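You operate a simulated robot arm through the tools that you are given. There is no shell and no other tool. Be economical: measure what you need, move in short steps, check, and stop when the job is done.

The job below is to be done with a simulated two-armed robot. You get a single attempt, and the scene is never put back.

JOB
Take the orange rag from the top of the prep table and lay it out flat on the end of the inspection table.

It is judged by the outcome, as a careful person would: the job done as asked, and still so three seconds after it is handed in. It fails if anything else is knocked over, pushed out of place, dropped, spilled or broken.

ROBOT AND FRAMES
Two 7-joint arms with two-finger parallel grippers on one trunk, on a base that drives. Base frame: it is fixed to the floor where the robot stands at the start and does not move with it; the origin is under the middle of the robot, x ahead of it, y to its left, z up. Readings come in mm, rad, newtons and seconds.
The left shoulder is at the start at [70, 188, 1065], the right one opposite. Places, roughly: end of the inspection table [700, -1100, 800]. Payload 3.91 kg a hand.
The tool frame of a hand sits at the grasp point between the pads (the TCP): z along the fingers, y along the line on which they close. The tips reach 30 mm beyond it. The gripper opens to 110 mm. The fingers are 20 mm wide and 10 mm thick; the gripper's body (48 by 112 mm) begins 55 mm behind the TCP.
Orientation is that of the tool frame in the base frame, as a unit quaternion [w, x, y, z]. With the fingers straight down and closing along the base's y, the tool's x points along the base's -x, its y along +y and its z along -z.

CONTROLS
- The arms move only by the tool apply_moves. It takes "left_moves", "right_moves" or both (then of equal length, played together; a hand with none holds still); each is a list of rows, each a list of 7 numbers: the shift along the base's x, y, z in mm, then the turn, a rotation vector about the base's x, y, z in rad, then the finger opening in mm, from 0 to 110. In form: [[dx, dy, dz, ax, ay, az, hand], ...]. A call has 1 to 8 rows; each row is the pose to reach, as a shift and turn from the pose commanded when the call began. Rows are played at 5 a second. More than 50 mm and 0.15 rad between two rows, or a gripper value outside its range, and nothing of the call is played. A pose out of reach is approached as far as the arm can. The call stops where the force on the tool passes 40 N (or 10 N more than at its start, if that is more) or the arm is blocked; 0.2 s more then pass. The fingers move at their own pace (about 72 mm/s each) and stop on an object; they squeeze with about 43 N. The grip force told is the motor's: it shows also when the fingers shut on nothing. Time passes only in rows, and 0.2 s behind the last, so rows that repeat a pose let the fingers close. It gives the time, the measured TCP pose, the force on the tool (base axes), the opening and the grip force at its end, in the units of the frame above (readings bear some noise).
- Cameras (640 x 400 px; columns grow to the right, rows downward): "scene" is now at [132.2, -28.8, 1291.9]; the picture's right is [-0.32, -0.95, 0.00], its down [-0.55, 0.19, -0.81] and it looks along [0.77, -0.26, -0.58] (base axes); focal length 232 px, centre (320, 200). "left" rides on the left gripper at [72, -17, -103] in its tool frame; the picture's right is [0.23, 0.97, 0.00], its down [-0.76, 0.18, -0.62] and it looks along [-0.61, 0.14, 0.78] (tool axes); focal length 222 px, centre (320, 200). "right" rides on the right gripper at [72, 17, -103] in its tool frame; the picture's right is [-0.23, 0.97, 0.00], its down [-0.76, -0.18, -0.62] and it looks along [-0.61, -0.14, 0.78] (tool axes); focal length 222 px, centre (320, 200). There is no depth. A picture from a camera that has moved, and an enlarged one, comes with that camera's place and axes in the base frame and with its lens.
- get_image(camera): a new picture of that camera. No time passes.
- slide_trunk(by): slides the trunk up (or, below 0, down) by that many mm; the arms and the scene camera ride with it, the base frame stays. It gives what a move gives, with no picture.
- base_move(legs): drives the robot by 1 to 6 legs, each [ahead, turn to the left] in mm and rad, along the robot's own axes; the way and the turn of a leg run together, so that a leg with both is an arc; at most 1500 mm and 3.142 rad a leg. The arms and the cameras ride along, it lands a little off, and it stops where it bumps. It gives what a move gives.
- head_to(pan, tilt): turns the head with the scene camera to pan (to the left, within 1.501 rad either way) and tilt (down, from -0.506 to 1.204), counted from straight ahead of the robot. It gives what a move gives.
- close_up(camera, box): a new picture of the part [left, top, right, bottom] of that camera's present view, enlarged. No time passes.
- hand_in(): hands the job in; it is judged then, once.

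Work in short steps. Places have to be worked out from the pictures, the camera data and where the tool is seen: move nearer, look again, correct. Check each grasp and each placing, and mend what went wrong. You have 120 turns and 108 pictures in all, those below and enlarged ones among them. Open the grippers and draw the arms clear of the work before you hand the job in, unless the task says otherwise; then end with one line.

The tools are called after "Emit:" as name(argument=value, ...) on one line, values as JSON. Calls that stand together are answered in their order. apply_moves: Moves the arms, as the interface text tells. Its arguments: {"type":"object","properties":{"left_moves":{"type":"array","items":{"type":"array","items":{"type":"number"}}},"right_moves":{"type":"array","items":{"type":"array","items":{"type":"number"}}}},"required":[]} The other tools are called the same way: slide_trunk (by) slides the trunk up or down; base_move (legs) drives the base; head_to (pan, tilt) turns the head that bears the scene camera; get_image (camera) takes a picture; close_up (camera, box) takes an enlarged picture of a part of a camera's view; hand_in () hands the job in.

At the start:

```text
clock: 0.0
left_tool_pos: [593.8, 217.6, 1082.1]
left_tool_rot: [0.0, 0.0, 1.0, 0.001]
left_ft_force: [-0.2, -0.8, -0.1]
left_gripper_width: 109.9
left_gripper_force: 0.1
right_tool_pos: [591.5, -272.0, 1073.7]
right_tool_rot: [0.0, 0.0, 1.0, -0.001]
right_ft_force: [-0.6, -0.6, 0.2]
right_gripper_width: 110.2
right_gripper_force: 0.0
trunk travel left (down, up): [-575.0, 365.0]
robot x, y, heading: [0.8, -0.4, -0.002]
head pan, tilt: [-0.332, 0.623]
```

scene: 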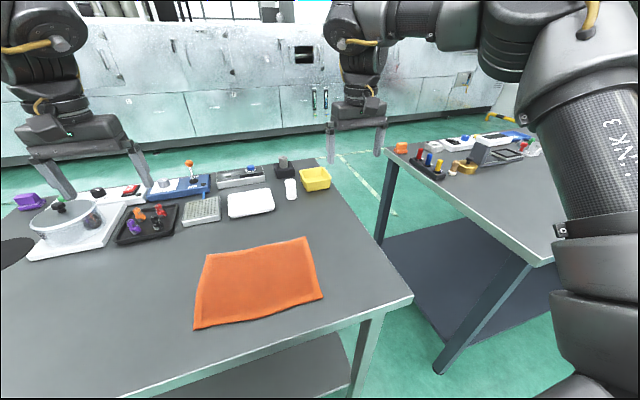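
right: 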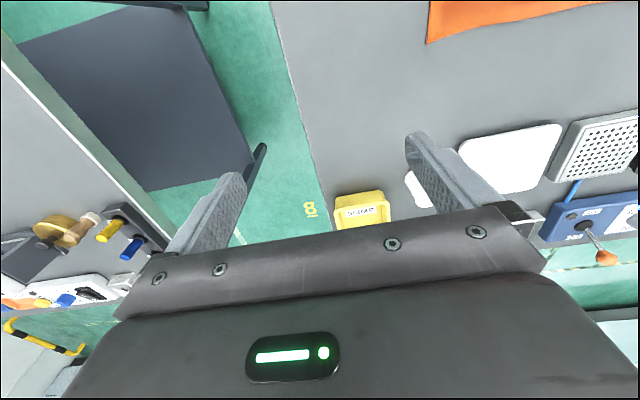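
left: 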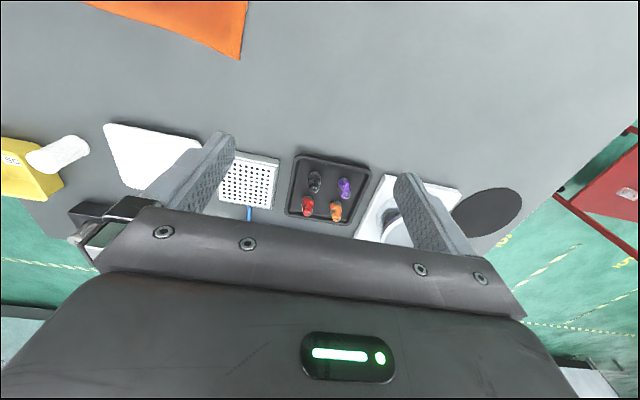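

The rag's corners come out near (640,128), (616,-148), (416,-128) and (435,143) on the prep table. Before moving, I look at the inspection table and take a closer view of the rag.

Emit:
close_up(camera="scene", box=[160, 200, 352, 350])

Emit:
head_to(pan=-1.0, tilt=0.5)

Emit:
get_image(camera="scene")

```text
2.67 times, centred on (256, 275) of scene
camera zoom: at [132.2, -28.8, 1291.9], right [-0.32, -0.95, 0.0], down [-0.55, 0.19, -0.81], along [0.77, -0.26, -0.58], focal length 617 px, centre (491, 0)
```

zoom: 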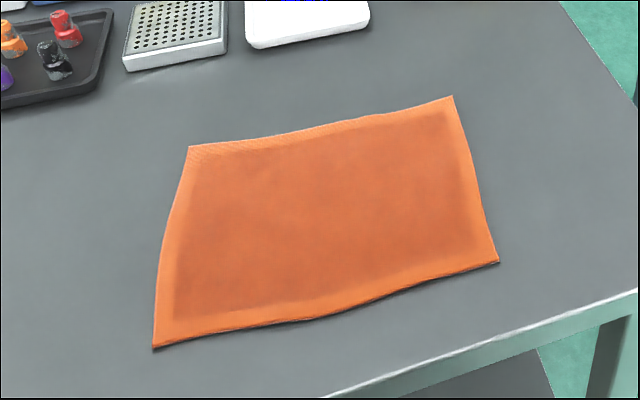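

```text
clock: 1.1
left_tool_pos: [594.6, 218.5, 1082.5]
left_tool_rot: [0.0, 0.0, 1.0, 0.001]
left_ft_force: [-0.1, 0.3, 0.1]
left_gripper_width: 110.2
left_gripper_force: 0.2
right_tool_pos: [591.4, -273.4, 1075.0]
right_tool_rot: [0.001, 0.0, 1.0, 0.0]
right_ft_force: [0.1, 0.1, -0.3]
right_gripper_width: 109.9
right_gripper_force: 0.0
trunk travel left (down, up): [-575.0, 365.0]
robot x, y, heading: [0.9, 2.0, 0.0]
head pan, tilt: [-1.0, 0.499]
```

```text
103 pictures are left
camera scene: at [98.5, -76.8, 1302.9], right [-0.84, -0.54, 0.0], down [-0.26, 0.4, -0.88], along [0.47, -0.74, -0.48], focal length 232 px, centre (320, 200)
```

scene: 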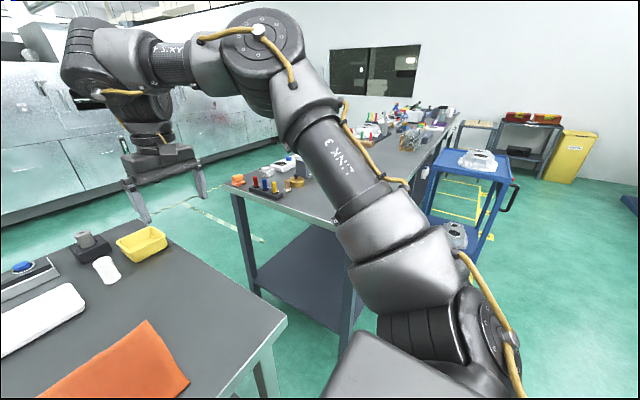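

The free end of the inspection table begins near y≈-740, with parts only along its far side. I plan to pinch the rag at its two far corners with the fingers closing along x, so I start turning both wrists (left -90°, right +90°) while closing in above it.

Emit:
apply_moves(left_moves=[[3, -10, -12, 0, 0, -0.14, 60], [6, -20, -24, 0, 0, -0.28, 60], [9, -30, -36, 0, 0, -0.42, 60], [12, -40, -48, 0, 0, -0.56, 60], [15, -50, -60, 0, 0, -0.7, 60], [18, -60, -72, 0, 0, -0.84, 60], [21, -70, -84, 0, 0, -0.98, 60], [24, -80, -96, 0, 0, -1.12, 60]], right_moves=[[3, 13, -12, 0, 0, 0.14, 60], [6, 26, -24, 0, 0, 0.28, 60], [9, 39, -36, 0, 0, 0.42, 60], [12, 52, -48, 0, 0, 0.56, 60], [15, 65, -60, 0, 0, 0.7, 60], [18, 78, -72, 0, 0, 0.84, 60], [21, 91, -84, 0, 0, 0.98, 60], [24, 104, -96, 0, 0, 1.12, 60]])

Emit:
head_to(pan=-0.15, tilt=0.75)

Emit:
get_image(camera="scene")

```text
clock: 2.9
left_tool_pos: [619.8, 138.7, 985.1]
left_tool_rot: [0.0, 0.532, 0.847, -0.001]
left_ft_force: [1.0, 0.6, 0.1]
left_gripper_width: 60.1
left_gripper_force: 0.0
right_tool_pos: [613.4, -168.6, 977.3]
right_tool_rot: [0.001, -0.533, 0.846, 0.001]
right_ft_force: [0.0, 0.1, 0.4]
right_gripper_width: 60.3
right_gripper_force: 0.1
trunk travel left (down, up): [-575.0, 365.0]
robot x, y, heading: [0.8, -3.5, -0.0]
head pan, tilt: [-1.0, 0.499]
```

```text
clock: 4.0
left_tool_pos: [618.0, 138.2, 985.3]
left_tool_rot: [-0.001, 0.531, 0.848, 0.0]
left_ft_force: [-0.3, 0.1, 0.3]
left_gripper_width: 60.1
left_gripper_force: 0.1
right_tool_pos: [611.7, -169.3, 979.0]
right_tool_rot: [0.0, -0.53, 0.848, 0.0]
right_ft_force: [0.0, -1.0, -0.2]
right_gripper_width: 59.9
right_gripper_force: 0.1
trunk travel left (down, up): [-575.0, 365.0]
robot x, y, heading: [0.8, -0.1, -0.001]
head pan, tilt: [-0.15, 0.75]
```

```text
102 pictures are left
camera scene: at [131.1, -12.8, 1281.0], right [-0.15, -0.99, 0.0], down [-0.67, 0.1, -0.73], along [0.72, -0.11, -0.68], focal length 232 px, centre (320, 200)
```

scene: 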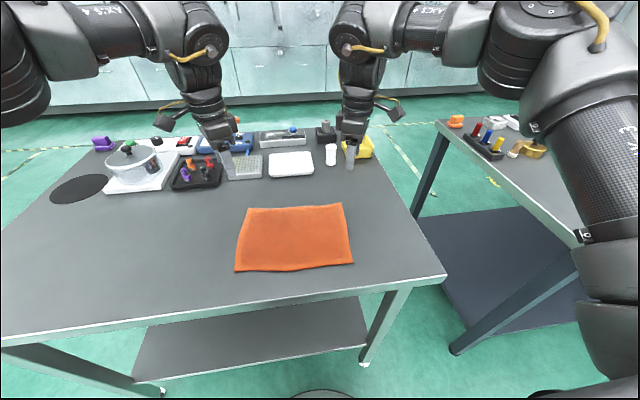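

The rag corners now read (632,129) and (614,-150), which agrees with the first estimate. I finish the wrist turn and hover above the corners with the fingers partly closed.

Emit:
apply_moves(left_moves=[[1, -7, -25, 0, 0, -0.15, 40], [1, -15, -50, 0, 0, -0.3, 40], [2, -23, -75, 0, 0, -0.45, 40], [2, -25, -95, 0, 0, -0.45, 40]], right_moves=[[-3, 11, -25, 0, 0, 0.15, 40], [-6, 22, -45, 0, 0, 0.3, 40], [-9, 33, -70, 0, 0, 0.45, 40], [-9, 36, -90, 0, 0, 0.45, 40]])

Emit:
get_image(camera="scene")

Emit:
get_image(camera="left")

Emit:
get_image(camera="right")

```text
clock: 5.0
left_tool_pos: [622.4, 114.4, 889.3]
left_tool_rot: [-0.001, 0.707, 0.707, 0.0]
left_ft_force: [-0.2, -0.4, 0.0]
left_gripper_width: 39.9
left_gripper_force: 0.0
right_tool_pos: [606.2, -131.2, 886.5]
right_tool_rot: [0.001, 0.707, -0.707, 0.0]
right_ft_force: [0.3, 0.2, -0.2]
right_gripper_width: 39.8
right_gripper_force: 0.0
trunk travel left (down, up): [-575.0, 365.0]
robot x, y, heading: [-1.6, -2.9, 0.001]
head pan, tilt: [-0.15, 0.75]
```

```text
101 pictures are left
camera scene: at [132.5, -12.4, 1280.9], right [-0.15, -0.99, 0.0], down [-0.68, 0.1, -0.73], along [0.72, -0.11, -0.68], focal length 232 px, centre (320, 200)
```

scene: 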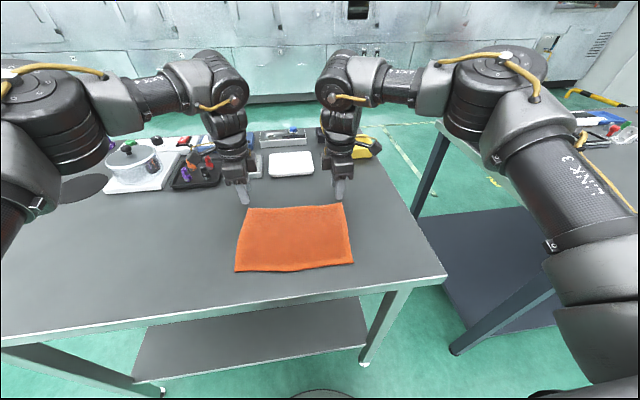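

```text
100 pictures are left
camera left: at [603.6, 186.0, 994.2], right [0.97, 0.23, 0.0], down [0.18, -0.76, 0.62], along [0.14, -0.61, -0.78], focal length 222 px, centre (320, 200)
```

left: 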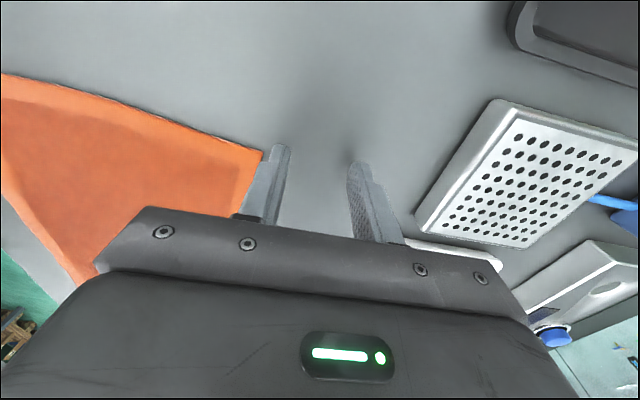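

```text
99 pictures are left
camera right: at [588.6, -203.4, 989.1], right [-0.97, 0.23, 0.0], down [0.18, 0.76, 0.62], along [0.14, 0.61, -0.78], focal length 222 px, centre (320, 200)
```

right: 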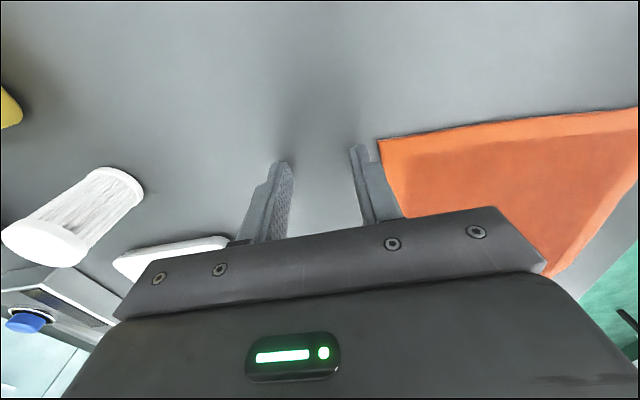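

Triangulating the corners between the scene and hand cameras puts the rag higher and nearer than assumed: z≈852, at (581,112) and (565,-136). My fingertips are therefore only about 8 mm above the table, so I rise first, then shift back over the corners.

Emit:
apply_moves(left_moves=[[0, 0, 25, 0, 0, 0, 36], [-27, -10, 25, 0, 0, 0, 36], [-54, -20, 22, 0, 0, 0, 36]], right_moves=[[0, 0, 28, 0, 0, 0, 36], [-27, 8, 28, 0, 0, 0, 36], [-54, 15, 25, 0, 0, 0, 36]])

Emit:
get_image(camera="scene")

Emit:
get_image(camera="left")

Emit:
get_image(camera="right")

```text
clock: 5.8
left_tool_pos: [567.6, 91.9, 915.5]
left_tool_rot: [0.001, 0.706, 0.708, 0.001]
left_ft_force: [0.5, 0.1, -0.1]
left_gripper_width: 36.0
left_gripper_force: 0.0
right_tool_pos: [549.7, -118.6, 913.6]
right_tool_rot: [0.001, -0.706, 0.708, -0.001]
right_ft_force: [-0.1, -0.3, -0.7]
right_gripper_width: 36.2
right_gripper_force: 0.0
trunk travel left (down, up): [-575.0, 365.0]
robot x, y, heading: [-0.8, 2.9, 0.002]
head pan, tilt: [-0.15, 0.75]
```

```text
98 pictures are left
camera scene: at [130.1, -13.2, 1281.1], right [-0.15, -0.99, 0.0], down [-0.67, 0.1, -0.73], along [0.72, -0.11, -0.68], focal length 232 px, centre (320, 200)
```

scene: 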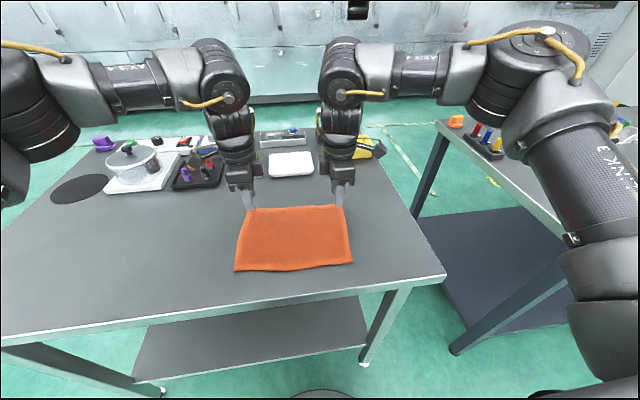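

```text
97 pictures are left
camera left: at [550.2, 164.8, 1018.4], right [0.97, 0.23, 0.0], down [0.18, -0.76, 0.62], along [0.14, -0.61, -0.78], focal length 222 px, centre (320, 200)
```

left: 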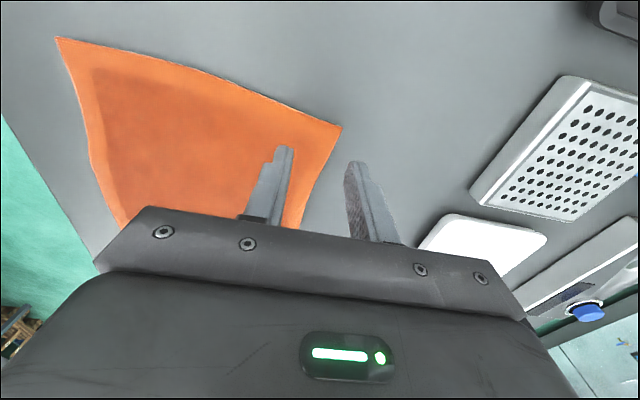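

```text
96 pictures are left
camera right: at [532.1, -189.6, 1016.9], right [-0.97, 0.23, 0.0], down [0.18, 0.76, 0.62], along [0.14, 0.61, -0.78], focal length 222 px, centre (320, 200)
```

right: 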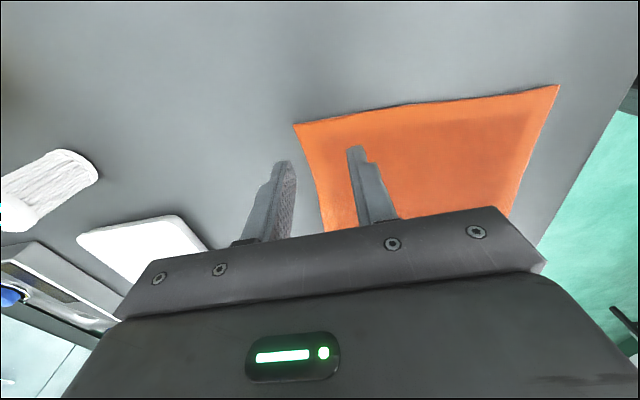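

Both pairs of fingers now straddle the far edge near the corners, and a second triangulation confirms the surface at z≈850. I lower slowly toward contact.

Emit:
apply_moves(left_moves=[[1, 0, -15, 0, 0, 0, 36], [1, 0, -28, 0, 0, 0, 36], [1, 0, -31, 0, 0, 0, 36], [1, 0, -33, 0, 0, 0, 36]], right_moves=[[3, 0, -15, 0, 0, 0, 36], [3, 0, -26, 0, 0, 0, 36], [3, 0, -29, 0, 0, 0, 36], [3, 0, -31, 0, 0, 0, 36]])

Emit:
close_up(camera="scene", box=[210, 150, 370, 250])

```text
clock: 6.8
left_tool_pos: [566.5, 94.7, 882.5]
left_tool_rot: [0.001, 0.707, 0.708, 0.001]
left_ft_force: [4.0, 2.3, 15.1]
left_gripper_width: 34.3
left_gripper_force: 0.0
right_tool_pos: [553.7, -117.1, 882.8]
right_tool_rot: [-0.001, 0.707, -0.707, 0.001]
right_ft_force: [0.9, 0.3, 3.7]
right_gripper_width: 35.1
right_gripper_force: 0.0
trunk travel left (down, up): [-575.0, 365.0]
robot x, y, heading: [0.9, 0.7, 0.002]
head pan, tilt: [-0.15, 0.75]
```

```text
4.00 times, centred on (290, 200) of scene
camera zoom: at [129.9, -12.4, 1281.5], right [-0.15, -0.99, 0.0], down [-0.67, 0.1, -0.73], along [0.72, -0.11, -0.68], focal length 926 px, centre (440, 200)
```

zoom: 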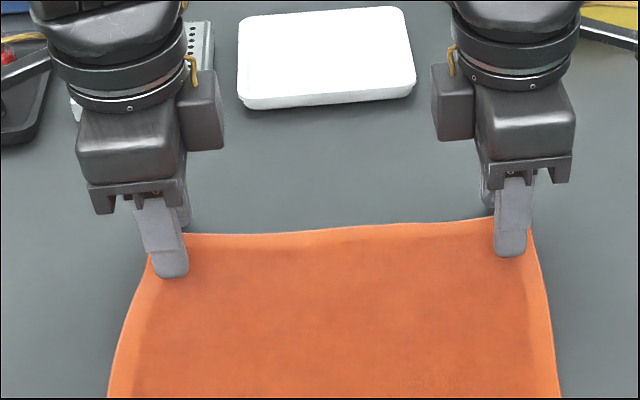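

Both hands are in light contact (left 15 N, right 4 N) with the inner finger on the cloth and the outer one just past the edge. I close both grippers slowly.

Emit:
apply_moves(left_moves=[[0, 0, 0, 0, 0, 0, 25], [0, 0, 0, 0, 0, 0, 14], [0, 0, 0, 0, 0, 0, 4], [0, 0, 0, 0, 0, 0, 0], [0, 0, 0, 0, 0, 0, 0]], right_moves=[[0, 0, -1, 0, 0, 0, 25], [0, 0, -1, 0, 0, 0, 14], [0, 0, -1, 0, 0, 0, 4], [0, 0, -1, 0, 0, 0, 0], [0, 0, -1, 0, 0, 0, 0]])

Emit:
close_up(camera="scene", box=[210, 150, 370, 250])

```text
clock: 8.0
left_tool_pos: [565.0, 93.1, 883.3]
left_tool_rot: [0.001, 0.707, 0.707, 0.001]
left_ft_force: [-3.2, -2.2, 12.2]
left_gripper_width: 3.9
left_gripper_force: 42.7
right_tool_pos: [550.2, -116.9, 883.5]
right_tool_rot: [-0.001, 0.707, -0.707, 0.001]
right_ft_force: [-4.0, 1.1, 13.5]
right_gripper_width: 4.9
right_gripper_force: 43.0
trunk travel left (down, up): [-575.0, 365.0]
robot x, y, heading: [0.2, -0.1, -0.001]
head pan, tilt: [-0.15, 0.75]
```

```text
4.00 times, centred on (290, 200) of scene
camera zoom: at [127.1, -12.8, 1281.5], right [-0.15, -0.99, 0.0], down [-0.67, 0.1, -0.73], along [0.73, -0.11, -0.68], focal length 926 px, centre (440, 200)
```

zoom: 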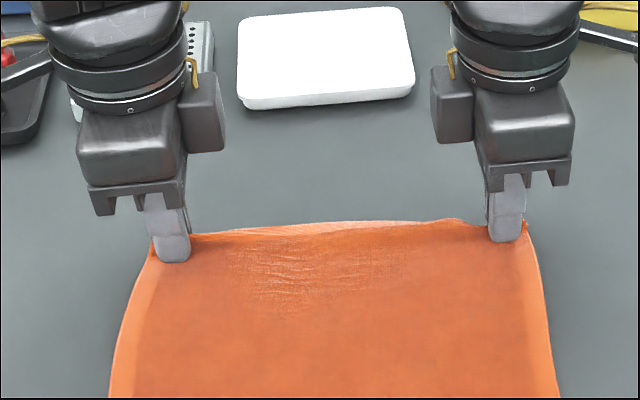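

Widths of 4 and 5 mm mean both hands have pinched the cloth. I lift a little to check that it holds.

Emit:
apply_moves(left_moves=[[0, 0, 20, 0, 0, 0, 0], [0, 0, 50, 0, 0, 0, 0], [0, 0, 90, 0, 0, 0, 0], [0, 0, 90, 0, 0, 0, 0]], right_moves=[[0, 0, 20, 0, 0, 0, 0], [0, 0, 50, 0, 0, 0, 0], [0, 0, 90, 0, 0, 0, 0], [0, 0, 90, 0, 0, 0, 0]])

Emit:
get_image(camera="scene")

```text
clock: 9.0
left_tool_pos: [570.1, 91.0, 968.3]
left_tool_rot: [-0.001, 0.707, 0.707, -0.001]
left_ft_force: [0.4, -0.8, 0.3]
left_gripper_width: 3.8
left_gripper_force: 43.8
right_tool_pos: [552.7, -115.9, 969.0]
right_tool_rot: [-0.001, -0.706, 0.708, 0.0]
right_ft_force: [1.0, -0.2, 0.0]
right_gripper_width: 4.8
right_gripper_force: 43.0
trunk travel left (down, up): [-575.0, 365.0]
robot x, y, heading: [-2.4, 3.0, 0.002]
head pan, tilt: [-0.15, 0.75]
```

```text
93 pictures are left
camera scene: at [132.6, -12.6, 1280.7], right [-0.15, -0.99, 0.0], down [-0.68, 0.1, -0.73], along [0.72, -0.11, -0.68], focal length 232 px, centre (320, 200)
```

scene: 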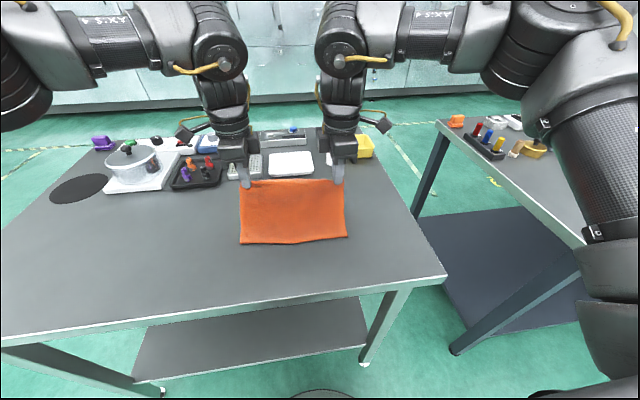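

The cloth hangs securely between both hands. I raise it well clear and pan right to check the driving area.

Emit:
apply_moves(left_moves=[[0, 0, 40, 0, 0, 0, 0], [0, 0, 80, 0, 0, 0, 0], [0, 0, 120, 0, 0, 0, 0], [0, 0, 160, 0, 0, 0, 0]], right_moves=[[0, 0, 40, 0, 0, 0, 0], [0, 0, 80, 0, 0, 0, 0], [0, 0, 120, 0, 0, 0, 0], [0, 0, 160, 0, 0, 0, 0]])

Emit:
head_to(pan=-1.5, tilt=0.6)

Emit:
get_image(camera="scene")

Emit:
head_to(pan=1.5, tilt=0.6)

Emit:
get_image(camera="scene")

```text
clock: 10.0
left_tool_pos: [565.3, 88.9, 1130.7]
left_tool_rot: [0.001, 0.708, 0.707, 0.002]
left_ft_force: [-0.7, 0.2, 0.0]
left_gripper_width: 4.1
left_gripper_force: 43.1
right_tool_pos: [552.0, -118.1, 1132.1]
right_tool_rot: [0.001, -0.707, 0.708, 0.0]
right_ft_force: [0.2, 0.4, -0.4]
right_gripper_width: 4.6
right_gripper_force: 42.8
trunk travel left (down, up): [-575.0, 365.0]
robot x, y, heading: [-4.0, -2.9, 0.004]
head pan, tilt: [-0.15, 0.75]
```

```text
clock: 11.5
left_tool_pos: [568.5, 89.9, 1128.6]
left_tool_rot: [0.0, 0.707, 0.707, 0.0]
left_ft_force: [0.2, 0.5, 0.1]
left_gripper_width: 4.0
left_gripper_force: 42.7
right_tool_pos: [554.4, -119.7, 1128.6]
right_tool_rot: [-0.001, -0.707, 0.707, 0.001]
right_ft_force: [-0.4, -0.5, 0.5]
right_gripper_width: 4.6
right_gripper_force: 43.1
trunk travel left (down, up): [-575.0, 365.0]
robot x, y, heading: [1.0, 0.7, 0.005]
head pan, tilt: [-1.499, 0.6]
```

```text
92 pictures are left
camera scene: at [55.5, -88.5, 1293.9], right [-1.0, -0.07, 0.0], down [-0.04, 0.56, -0.82], along [0.06, -0.82, -0.57], focal length 232 px, centre (320, 200)
```

scene: 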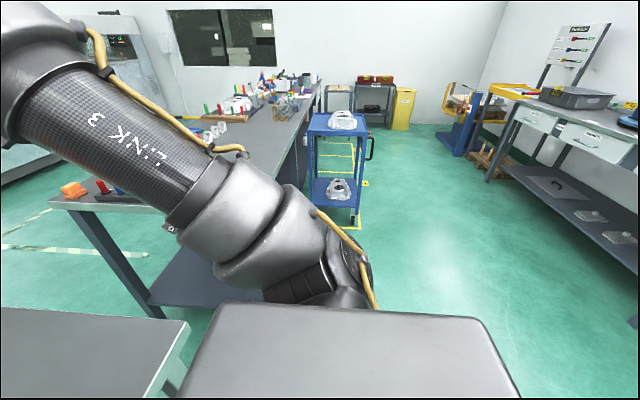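

```text
clock: 14.1
left_tool_pos: [567.9, 89.5, 1128.6]
left_tool_rot: [0.001, 0.707, 0.707, 0.0]
left_ft_force: [0.8, 0.2, -0.1]
left_gripper_width: 3.9
left_gripper_force: 42.7
right_tool_pos: [554.2, -119.2, 1127.7]
right_tool_rot: [0.001, -0.707, 0.708, 0.0]
right_ft_force: [-0.4, 0.2, -0.3]
right_gripper_width: 4.9
right_gripper_force: 43.1
trunk travel left (down, up): [-575.0, 365.0]
robot x, y, heading: [-1.5, 2.4, -0.001]
head pan, tilt: [1.499, 0.6]
```

```text
91 pictures are left
camera scene: at [55.6, 87.8, 1293.9], right [1.0, -0.07, 0.0], down [-0.04, -0.56, -0.83], along [0.06, 0.82, -0.56], focal length 232 px, centre (320, 200)
```

scene: 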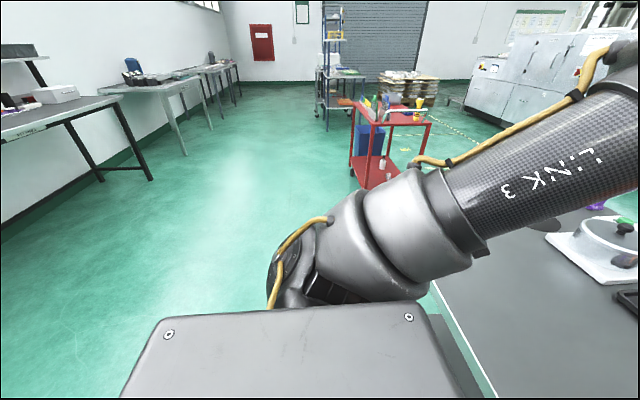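

The floor behind is clear (the nearest bench is past x≈-1600), and the cart is at about (0,-1620). I back up 350, turn right, drive 1000 along -y and turn back to face the table.

Emit:
base_move(legs=[[-350, 0], [0, -1.571], [1000, 0], [0, 1.571]])

Emit:
head_to(pan=0.0, tilt=0.6)

Emit:
get_image(camera="scene")

```text
clock: 28.9
left_tool_pos: [194.8, -931.8, 1130.1]
left_tool_rot: [0.0, 0.712, 0.702, 0.0]
left_ft_force: [-0.5, -0.5, -0.3]
left_gripper_width: 4.0
left_gripper_force: 43.0
right_tool_pos: [177.7, -1139.2, 1129.7]
right_tool_rot: [0.0, -0.701, 0.713, 0.0]
right_ft_force: [-0.4, -0.3, -0.6]
right_gripper_width: 4.3
right_gripper_force: 43.0
trunk travel left (down, up): [-575.0, 365.0]
robot x, y, heading: [-376.3, -1014.1, -0.012]
head pan, tilt: [1.499, 0.6]
```

```text
clock: 30.5
left_tool_pos: [196.1, -931.5, 1128.7]
left_tool_rot: [0.001, 0.713, 0.701, 0.0]
left_ft_force: [-0.4, -0.3, 0.1]
left_gripper_width: 3.5
left_gripper_force: 43.2
right_tool_pos: [178.3, -1138.7, 1129.2]
right_tool_rot: [0.0, -0.701, 0.713, 0.0]
right_ft_force: [0.2, -0.3, -0.1]
right_gripper_width: 4.5
right_gripper_force: 43.1
trunk travel left (down, up): [-575.0, 365.0]
robot x, y, heading: [-372.0, -1014.4, -0.018]
head pan, tilt: [0.0, 0.6]
```

```text
90 pictures are left
camera scene: at [-236.3, -1014.5, 1293.8], right [-0.02, -1.0, 0.0], down [-0.57, 0.01, -0.82], along [0.82, -0.01, -0.57], focal length 232 px, centre (320, 200)
```

scene: 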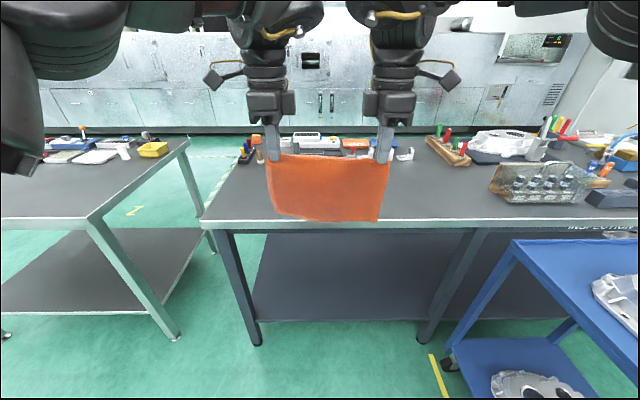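

I'm at (-372,-1014) facing the inspection table. Its end is clear in front of the rag, with parts only at the far side and the cart well to the right. I drive 330 forward, correcting the heading slightly.

Emit:
base_move(legs=[[0, 0.018], [330, 0]])

Emit:
head_to(pan=0.0, tilt=0.75)

Emit:
get_image(camera="scene")

Emit:
get_image(camera="left")

Emit:
get_image(camera="right")

```text
clock: 33.1
left_tool_pos: [533.6, -925.2, 1130.1]
left_tool_rot: [0.0, 0.707, 0.707, 0.001]
left_ft_force: [-0.2, -0.3, 0.6]
left_gripper_width: 3.8
left_gripper_force: 43.4
right_tool_pos: [519.5, -1131.7, 1129.4]
right_tool_rot: [0.001, -0.706, 0.708, 0.0]
right_ft_force: [0.1, -0.3, -0.3]
right_gripper_width: 4.6
right_gripper_force: 43.0
trunk travel left (down, up): [-575.0, 365.0]
robot x, y, heading: [-35.9, -1013.9, -0.003]
head pan, tilt: [0.0, 0.6]
```

```text
clock: 33.8
left_tool_pos: [534.1, -923.9, 1129.1]
left_tool_rot: [0.0, 0.708, 0.706, -0.001]
left_ft_force: [-0.2, -0.3, 0.5]
left_gripper_width: 3.8
left_gripper_force: 43.0
right_tool_pos: [520.0, -1131.8, 1130.0]
right_tool_rot: [0.0, -0.706, 0.709, 0.001]
right_ft_force: [1.0, -0.7, 0.1]
right_gripper_width: 4.6
right_gripper_force: 43.2
trunk travel left (down, up): [-575.0, 365.0]
robot x, y, heading: [-35.3, -1013.3, -0.001]
head pan, tilt: [0.0, 0.75]
```

```text
89 pictures are left
camera scene: at [98.1, -1012.7, 1281.0], right [0.0, -1.0, 0.0], down [-0.68, 0.0, -0.73], along [0.73, 0.0, -0.68], focal length 232 px, centre (320, 200)
```

scene: 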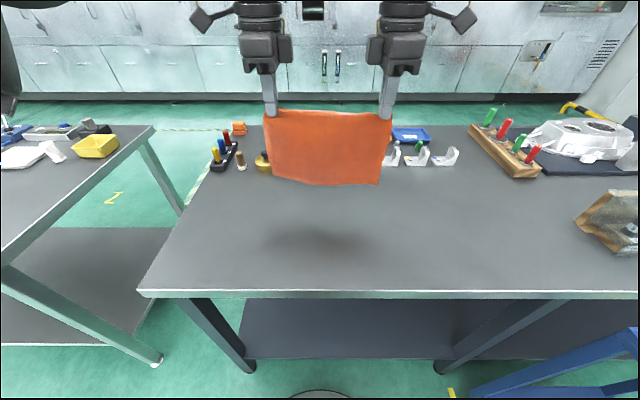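

```text
88 pictures are left
camera left: at [516.8, -851.9, 1233.1], right [0.97, 0.23, 0.0], down [0.18, -0.76, 0.62], along [0.14, -0.61, -0.78], focal length 222 px, centre (320, 200)
```

left: 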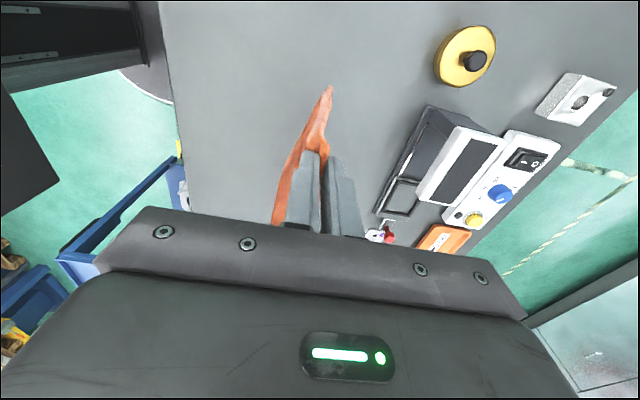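

```text
87 pictures are left
camera right: at [502.2, -1203.6, 1232.3], right [-0.97, 0.23, 0.0], down [0.18, 0.76, 0.62], along [0.14, 0.61, -0.78], focal length 222 px, centre (320, 200)
```

right: 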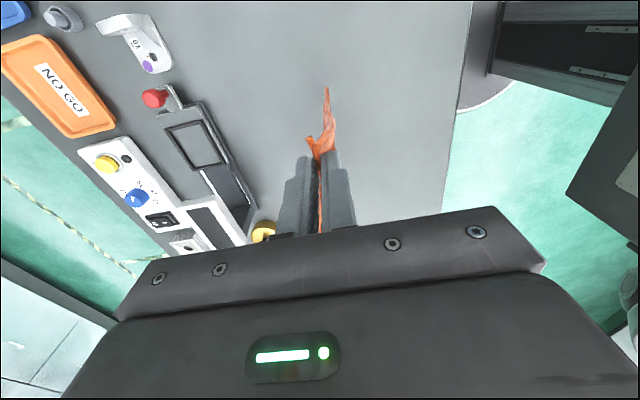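

Three views agree that the inspection table is at z≈850 with its near edge at x≈304, and that its parts begin at x≈680. The rag will fit at x≈400–580. I level the two hands, bring them back to x≈395 and lower so the free edge is just above the surface.

Emit:
apply_moves(left_moves=[[-25, 0, -8, 0, 0, 0, 0], [-55, 1, -18, 0, 0, 0, 0], [-85, 1, -30, 0, 0, 0, 0], [-112, 2, -40, 0, 0, 0, 0], [-130, 2, -50, 0, 0, 0, 0], [-139, 2, -55, 0, 0, 0, 0], [-139, 2, -55, 0, 0, 0, 0], [-139, 2, -55, 0, 0, 0, 0]], right_moves=[[-22, 0, -8, 0, 0, 0, 0], [-49, -1, -18, 0, 0, 0, 0], [-76, -1, -30, 0, 0, 0, 0], [-100, -2, -40, 0, 0, 0, 0], [-117, -2, -50, 0, 0, 0, 0], [-125, -2, -55, 0, 0, 0, 0], [-125, -2, -55, 0, 0, 0, 0], [-125, -2, -55, 0, 0, 0, 0]])

Emit:
get_image(camera="scene")

Emit:
get_image(camera="left")

```text
clock: 35.6
left_tool_pos: [396.1, -921.7, 1073.4]
left_tool_rot: [0.0, 0.708, 0.707, 0.0]
left_ft_force: [-0.6, -1.1, -0.5]
left_gripper_width: 3.9
left_gripper_force: 43.0
right_tool_pos: [395.2, -1133.7, 1075.2]
right_tool_rot: [0.0, -0.706, 0.708, 0.0]
right_ft_force: [0.0, 0.8, 0.5]
right_gripper_width: 4.5
right_gripper_force: 43.0
trunk travel left (down, up): [-575.0, 365.0]
robot x, y, heading: [-30.8, -1013.3, -0.007]
head pan, tilt: [0.0, 0.75]
```

```text
86 pictures are left
camera scene: at [97.9, -1012.7, 1280.9], right [0.0, -1.0, 0.0], down [-0.68, 0.0, -0.73], along [0.73, 0.0, -0.68], focal length 232 px, centre (320, 200)
```

scene: 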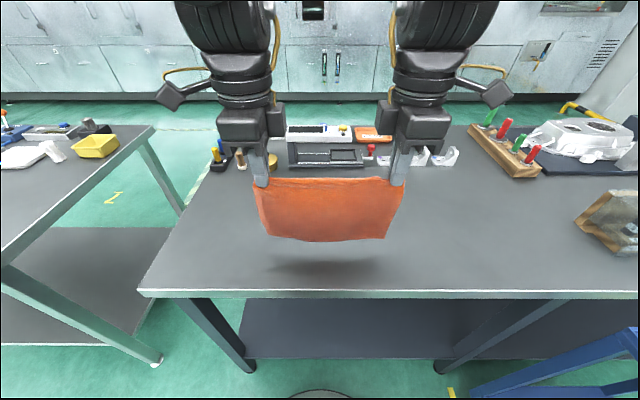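

```text
85 pictures are left
camera left: at [377.6, -849.3, 1176.8], right [0.97, 0.23, 0.0], down [0.18, -0.76, 0.62], along [0.14, -0.61, -0.78], focal length 222 px, centre (320, 200)
```

left: 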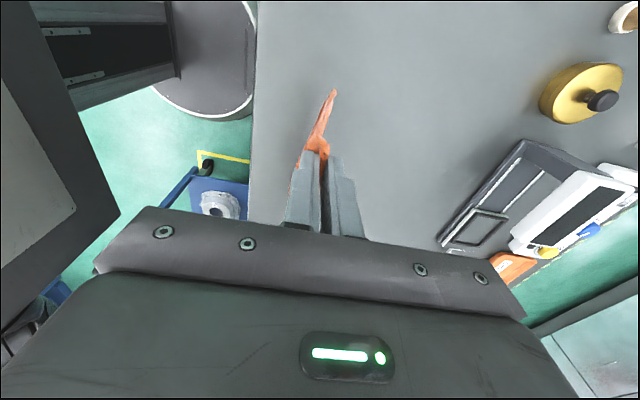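

The free edge hangs at about z=890, roughly 155 mm below the tips. I touch it down and sweep the hands forward along an arc, with a slight lead so the cloth stays taut.

Emit:
apply_moves(left_moves=[[0, 0, -20, 0, 0, 0, 0], [8, 0, -34, 0, 0, 0, 0], [35, 0, -40, 0, 0, 0, 0], [64, 0, -47, 0, 0, 0, 0], [89, 0, -59, 0, 0, 0, 0], [112, 0, -75, 0, 0, 0, 0], [133, 0, -94, 0, 0, 0, 0], [149, 0, -117, 0, 0, 0, 0]], right_moves=[[0, 0, -20, 0, 0, 0, 0], [8, 0, -34, 0, 0, 0, 0], [35, 0, -40, 0, 0, 0, 0], [64, 0, -47, 0, 0, 0, 0], [89, 0, -59, 0, 0, 0, 0], [112, 0, -75, 0, 0, 0, 0], [133, 0, -94, 0, 0, 0, 0], [149, 0, -117, 0, 0, 0, 0]])

Emit:
get_image(camera="scene")

Emit:
get_image(camera="left")

```text
clock: 37.4
left_tool_pos: [547.6, -922.9, 956.1]
left_tool_rot: [0.0, 0.708, 0.707, -0.001]
left_ft_force: [1.0, 0.0, 0.5]
left_gripper_width: 3.7
left_gripper_force: 43.1
right_tool_pos: [547.2, -1135.3, 958.3]
right_tool_rot: [0.0, -0.707, 0.708, 0.001]
right_ft_force: [0.2, 0.8, 0.0]
right_gripper_width: 4.4
right_gripper_force: 43.3
trunk travel left (down, up): [-575.0, 365.0]
robot x, y, heading: [-33.7, -1013.0, -0.0]
head pan, tilt: [0.0, 0.75]
```

```text
84 pictures are left
camera scene: at [100.3, -1012.8, 1280.7], right [0.0, -1.0, 0.0], down [-0.68, 0.0, -0.73], along [0.73, 0.0, -0.68], focal length 232 px, centre (320, 200)
```

scene: 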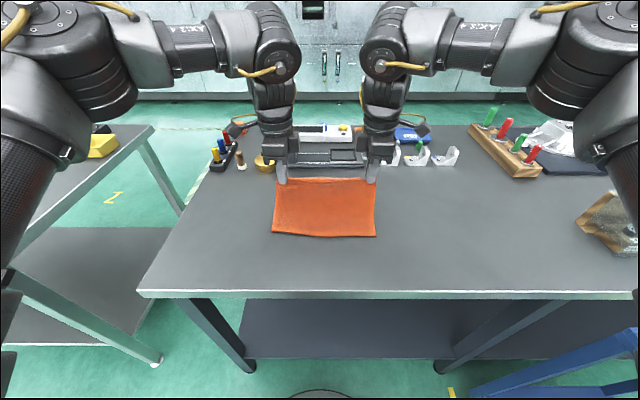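

```text
83 pictures are left
camera left: at [530.2, -851.7, 1059.9], right [0.97, 0.23, 0.0], down [0.18, -0.76, 0.62], along [0.14, -0.61, -0.78], focal length 222 px, centre (320, 200)
```

left: 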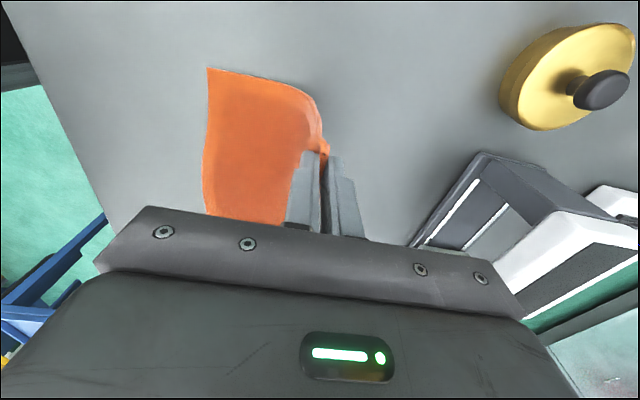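

The rag is laying down cleanly with its near edge at x≈439 and the hands at x≈547. I finish the arc down to just above the table, checking clearance to the yellow knob (x≥680).

Emit:
apply_moves(left_moves=[[15, 0, -18, 0, 0, 0, 0], [28, 0, -36, 0, 0, 0, 0], [38, 0, -52, 0, 0, 0, 0], [46, 0, -64, 0, 0, 0, 0], [51, 0, -70, 0, 0, 0, 0], [51, 0, -70, 0, 0, 0, 0]], right_moves=[[15, 0, -18, 0, 0, 0, 0], [28, 0, -36, 0, 0, 0, 0], [38, 0, -52, 0, 0, 0, 0], [46, 0, -64, 0, 0, 0, 0], [51, 0, -70, 0, 0, 0, 0], [51, 0, -70, 0, 0, 0, 0]])

Emit:
get_image(camera="scene")

Emit:
get_image(camera="left")

Emit:
get_image(camera="right")

```text
clock: 38.8
left_tool_pos: [594.5, -923.3, 886.9]
left_tool_rot: [0.0, 0.708, 0.706, 0.0]
left_ft_force: [-0.7, -1.0, 0.6]
left_gripper_width: 3.7
left_gripper_force: 43.1
right_tool_pos: [596.9, -1133.1, 889.3]
right_tool_rot: [0.0, -0.706, 0.708, 0.0]
right_ft_force: [-0.5, 0.1, 0.6]
right_gripper_width: 4.7
right_gripper_force: 43.3
trunk travel left (down, up): [-575.0, 365.0]
robot x, y, heading: [-38.4, -1011.5, -0.005]
head pan, tilt: [0.0, 0.75]
```

```text
82 pictures are left
camera scene: at [97.8, -1012.6, 1281.0], right [0.0, -1.0, 0.0], down [-0.68, 0.0, -0.73], along [0.73, 0.0, -0.68], focal length 232 px, centre (320, 200)
```

scene: 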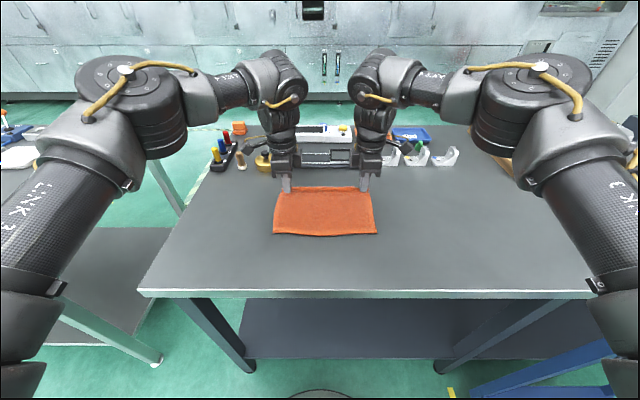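

```text
81 pictures are left
camera left: at [577.1, -850.8, 990.6], right [0.97, 0.23, 0.0], down [0.18, -0.76, 0.62], along [0.14, -0.61, -0.78], focal length 222 px, centre (320, 200)
```

left: 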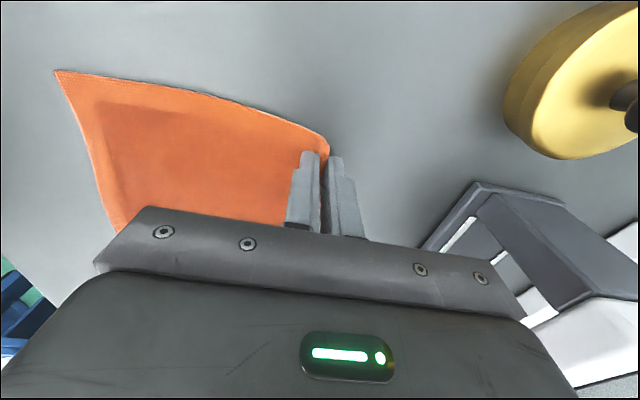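

```text
80 pictures are left
camera right: at [578.1, -1205.6, 990.4], right [-0.97, 0.23, 0.0], down [0.18, 0.76, 0.62], along [0.14, 0.61, -0.78], focal length 222 px, centre (320, 200)
```

right: 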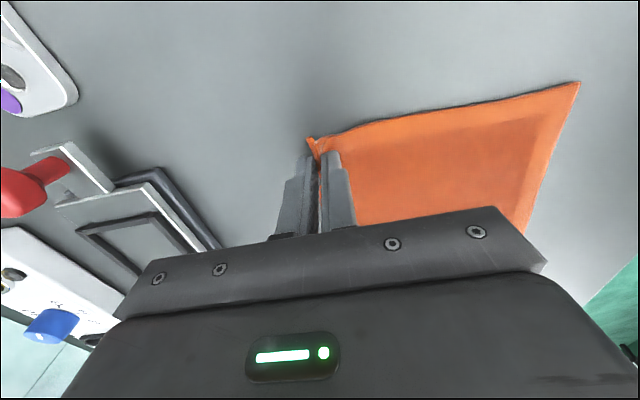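

The rag is flat and taut. I lower the last few mm and open gently, so the fingers spread the pinched edge back out.

Emit:
apply_moves(left_moves=[[0, 0, -2, 0, 0, 0, 0], [0, 0, -4, 0, 0, 0, 2], [0, 0, -4, 0, 0, 0, 12], [0, 0, -4, 0, 0, 0, 24], [0, 0, -4, 0, 0, 0, 36], [0, 0, -4, 0, 0, 0, 36]], right_moves=[[0, 0, -2, 0, 0, 0, 0], [0, 0, -5, 0, 0, 0, 2], [0, 0, -5, 0, 0, 0, 12], [0, 0, -5, 0, 0, 0, 24], [0, 0, -5, 0, 0, 0, 36], [0, 0, -5, 0, 0, 0, 36]])

Emit:
get_image(camera="left")

Emit:
get_image(camera="right")

```text
clock: 40.2
left_tool_pos: [594.3, -922.7, 883.0]
left_tool_rot: [0.001, 0.707, 0.707, 0.0]
left_ft_force: [2.0, -1.3, 5.6]
left_gripper_width: 35.4
left_gripper_force: 0.1
right_tool_pos: [593.9, -1133.6, 884.2]
right_tool_rot: [0.0, -0.706, 0.709, 0.0]
right_ft_force: [1.2, -0.1, 2.7]
right_gripper_width: 35.6
right_gripper_force: 0.0
trunk travel left (down, up): [-575.0, 365.0]
robot x, y, heading: [-35.2, -1011.5, -0.002]
head pan, tilt: [0.0, 0.75]
```

```text
79 pictures are left
camera left: at [576.9, -850.0, 987.1], right [0.97, 0.23, 0.0], down [0.18, -0.76, 0.62], along [0.14, -0.61, -0.78], focal length 222 px, centre (320, 200)
```

left: 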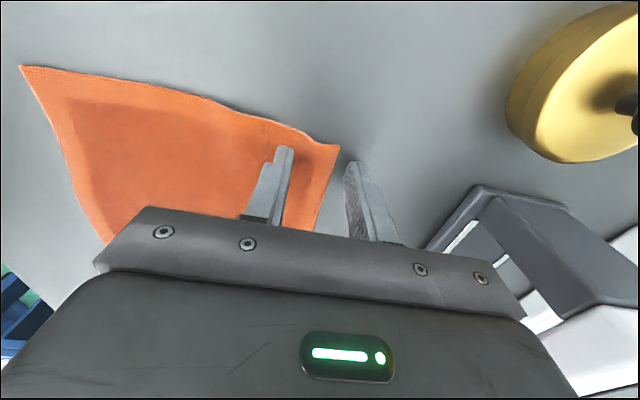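

```text
78 pictures are left
camera right: at [576.6, -1206.0, 986.0], right [-0.97, 0.23, 0.0], down [0.18, 0.76, 0.62], along [0.14, 0.61, -0.78], focal length 222 px, centre (320, 200)
```

right: 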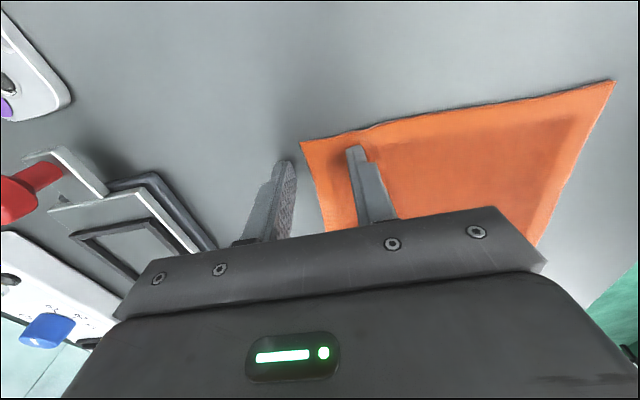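

The edge spread back out nicely. I lift straight up, clear of the work, and look.

Emit:
apply_moves(left_moves=[[0, 0, 15, 0, 0, 0, 36], [0, 0, 45, 0, 0, 0, 36], [0, 0, 90, 0, 0, 0, 36], [-10, 20, 135, 0, 0, 0, 36], [-40, 50, 160, 0, 0, 0, 50], [-70, 80, 180, 0, 0, 0, 60]], right_moves=[[0, 0, 15, 0, 0, 0, 36], [0, 0, 45, 0, 0, 0, 36], [0, 0, 90, 0, 0, 0, 36], [-10, -20, 135, 0, 0, 0, 36], [-40, -50, 160, 0, 0, 0, 50], [-70, -80, 180, 0, 0, 0, 60]])

Emit:
get_image(camera="scene")

Emit:
close_up(camera="scene", box=[240, 150, 416, 260])

Emit:
get_image(camera="left")

```text
refused: row 4 steps farther than a row can; nothing moved
```

```text
77 pictures are left
camera scene: at [97.2, -1012.8, 1281.1], right [0.0, -1.0, 0.0], down [-0.68, 0.0, -0.73], along [0.73, 0.0, -0.68], focal length 232 px, centre (320, 200)
```

scene: 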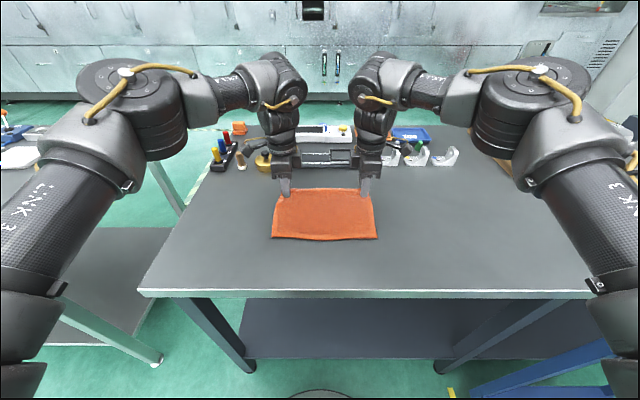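

```text
3.64 times, centred on (328, 205) of scene
camera zoom: at [97.2, -1012.8, 1281.1], right [0.0, -1.0, 0.0], down [-0.68, 0.0, -0.73], along [0.73, 0.0, -0.68], focal length 842 px, centre (291, 182)
```

zoom: 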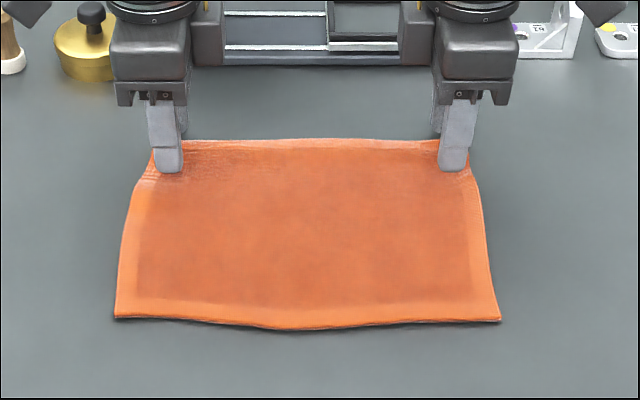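

```text
75 pictures are left
camera left: at [576.9, -850.0, 987.1], right [0.97, 0.23, 0.0], down [0.18, -0.76, 0.62], along [0.14, -0.61, -0.78], focal length 222 px, centre (320, 200)
```

left: 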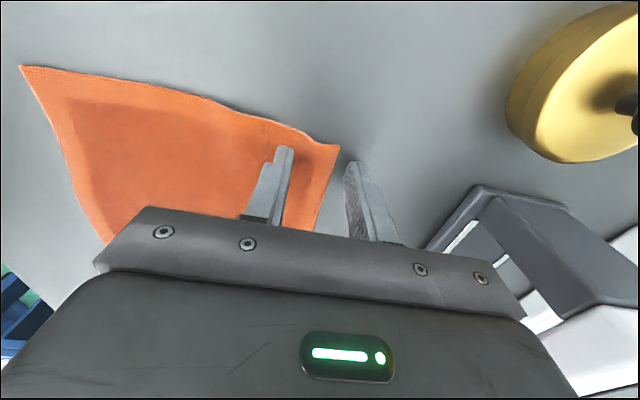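

That call was refused because one step was too long, so nothing moved. I repeat the lift with smaller steps.

Emit:
apply_moves(left_moves=[[0, 0, 15, 0, 0, 0, 36], [0, 0, 45, 0, 0, 0, 36], [0, 0, 85, 0, 0, 0, 36], [-8, 15, 120, 0, 0, 0, 36], [-30, 35, 150, 0, 0, 0, 36], [-55, 60, 175, 0, 0, 0, 50], [-80, 85, 200, 0, 0, 0, 60], [-100, 105, 225, 0, 0, 0, 60]], right_moves=[[0, 0, 15, 0, 0, 0, 36], [0, 0, 45, 0, 0, 0, 36], [0, 0, 85, 0, 0, 0, 36], [-8, -15, 120, 0, 0, 0, 36], [-30, -35, 150, 0, 0, 0, 36], [-55, -60, 175, 0, 0, 0, 50], [-80, -85, 200, 0, 0, 0, 60], [-100, -105, 225, 0, 0, 0, 60]])

Emit:
get_image(camera="scene")

Emit:
close_up(camera="scene", box=[240, 150, 416, 260])

Emit:
get_image(camera="left")

```text
clock: 42.0
left_tool_pos: [490.7, -817.0, 1109.5]
left_tool_rot: [0.001, 0.708, 0.707, 0.001]
left_ft_force: [-0.8, 0.1, 0.9]
left_gripper_width: 59.9
left_gripper_force: 0.1
right_tool_pos: [491.0, -1238.2, 1108.7]
right_tool_rot: [0.001, -0.706, 0.709, -0.001]
right_ft_force: [-0.8, -0.3, -0.5]
right_gripper_width: 60.1
right_gripper_force: 0.1
trunk travel left (down, up): [-575.0, 365.0]
robot x, y, heading: [-35.4, -1011.1, -0.002]
head pan, tilt: [0.0, 0.75]
```

```text
74 pictures are left
camera scene: at [94.2, -1012.9, 1281.3], right [0.0, -1.0, 0.0], down [-0.68, 0.0, -0.73], along [0.73, 0.0, -0.68], focal length 232 px, centre (320, 200)
```

scene: 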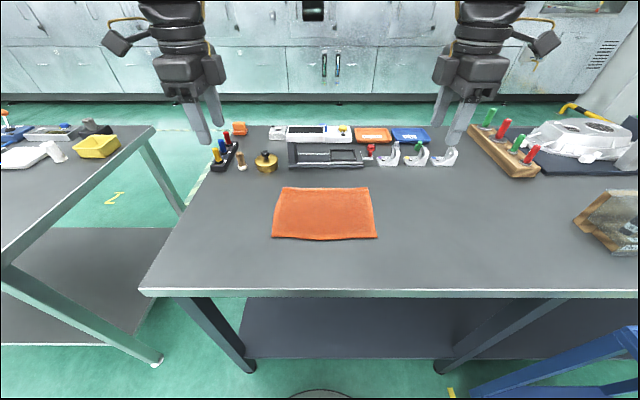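

```text
3.64 times, centred on (328, 205) of scene
camera zoom: at [94.2, -1012.9, 1281.3], right [0.0, -1.0, 0.0], down [-0.68, 0.0, -0.73], along [0.73, 0.0, -0.68], focal length 842 px, centre (291, 182)
```

zoom: 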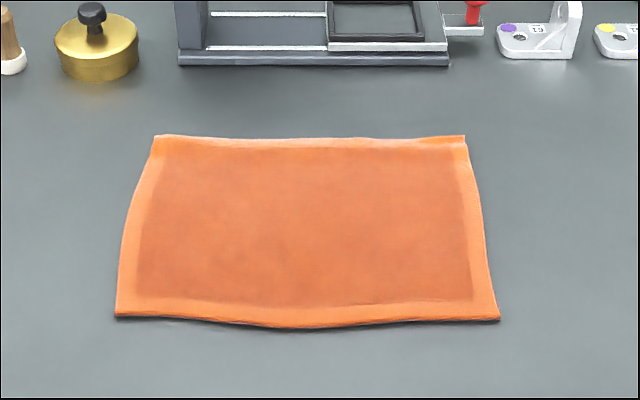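

```text
72 pictures are left
camera left: at [473.1, -745.6, 1213.4], right [0.97, 0.23, 0.0], down [0.17, -0.76, 0.62], along [0.14, -0.61, -0.78], focal length 222 px, centre (320, 200)
```

left: 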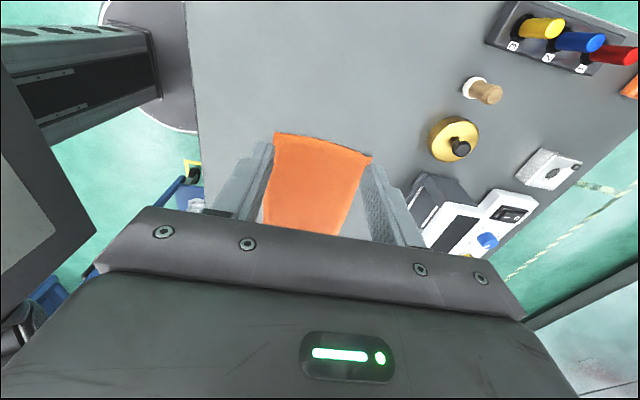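

The rag lies flat on the clear end of the inspection table, nothing else has moved, and the open grippers are well above it. I hand the job in.

Emit:
hand_in()

```text
The job is handed in.
```

The orange rag now lies flat on the end of the inspection table, and I saw nothing else moved.
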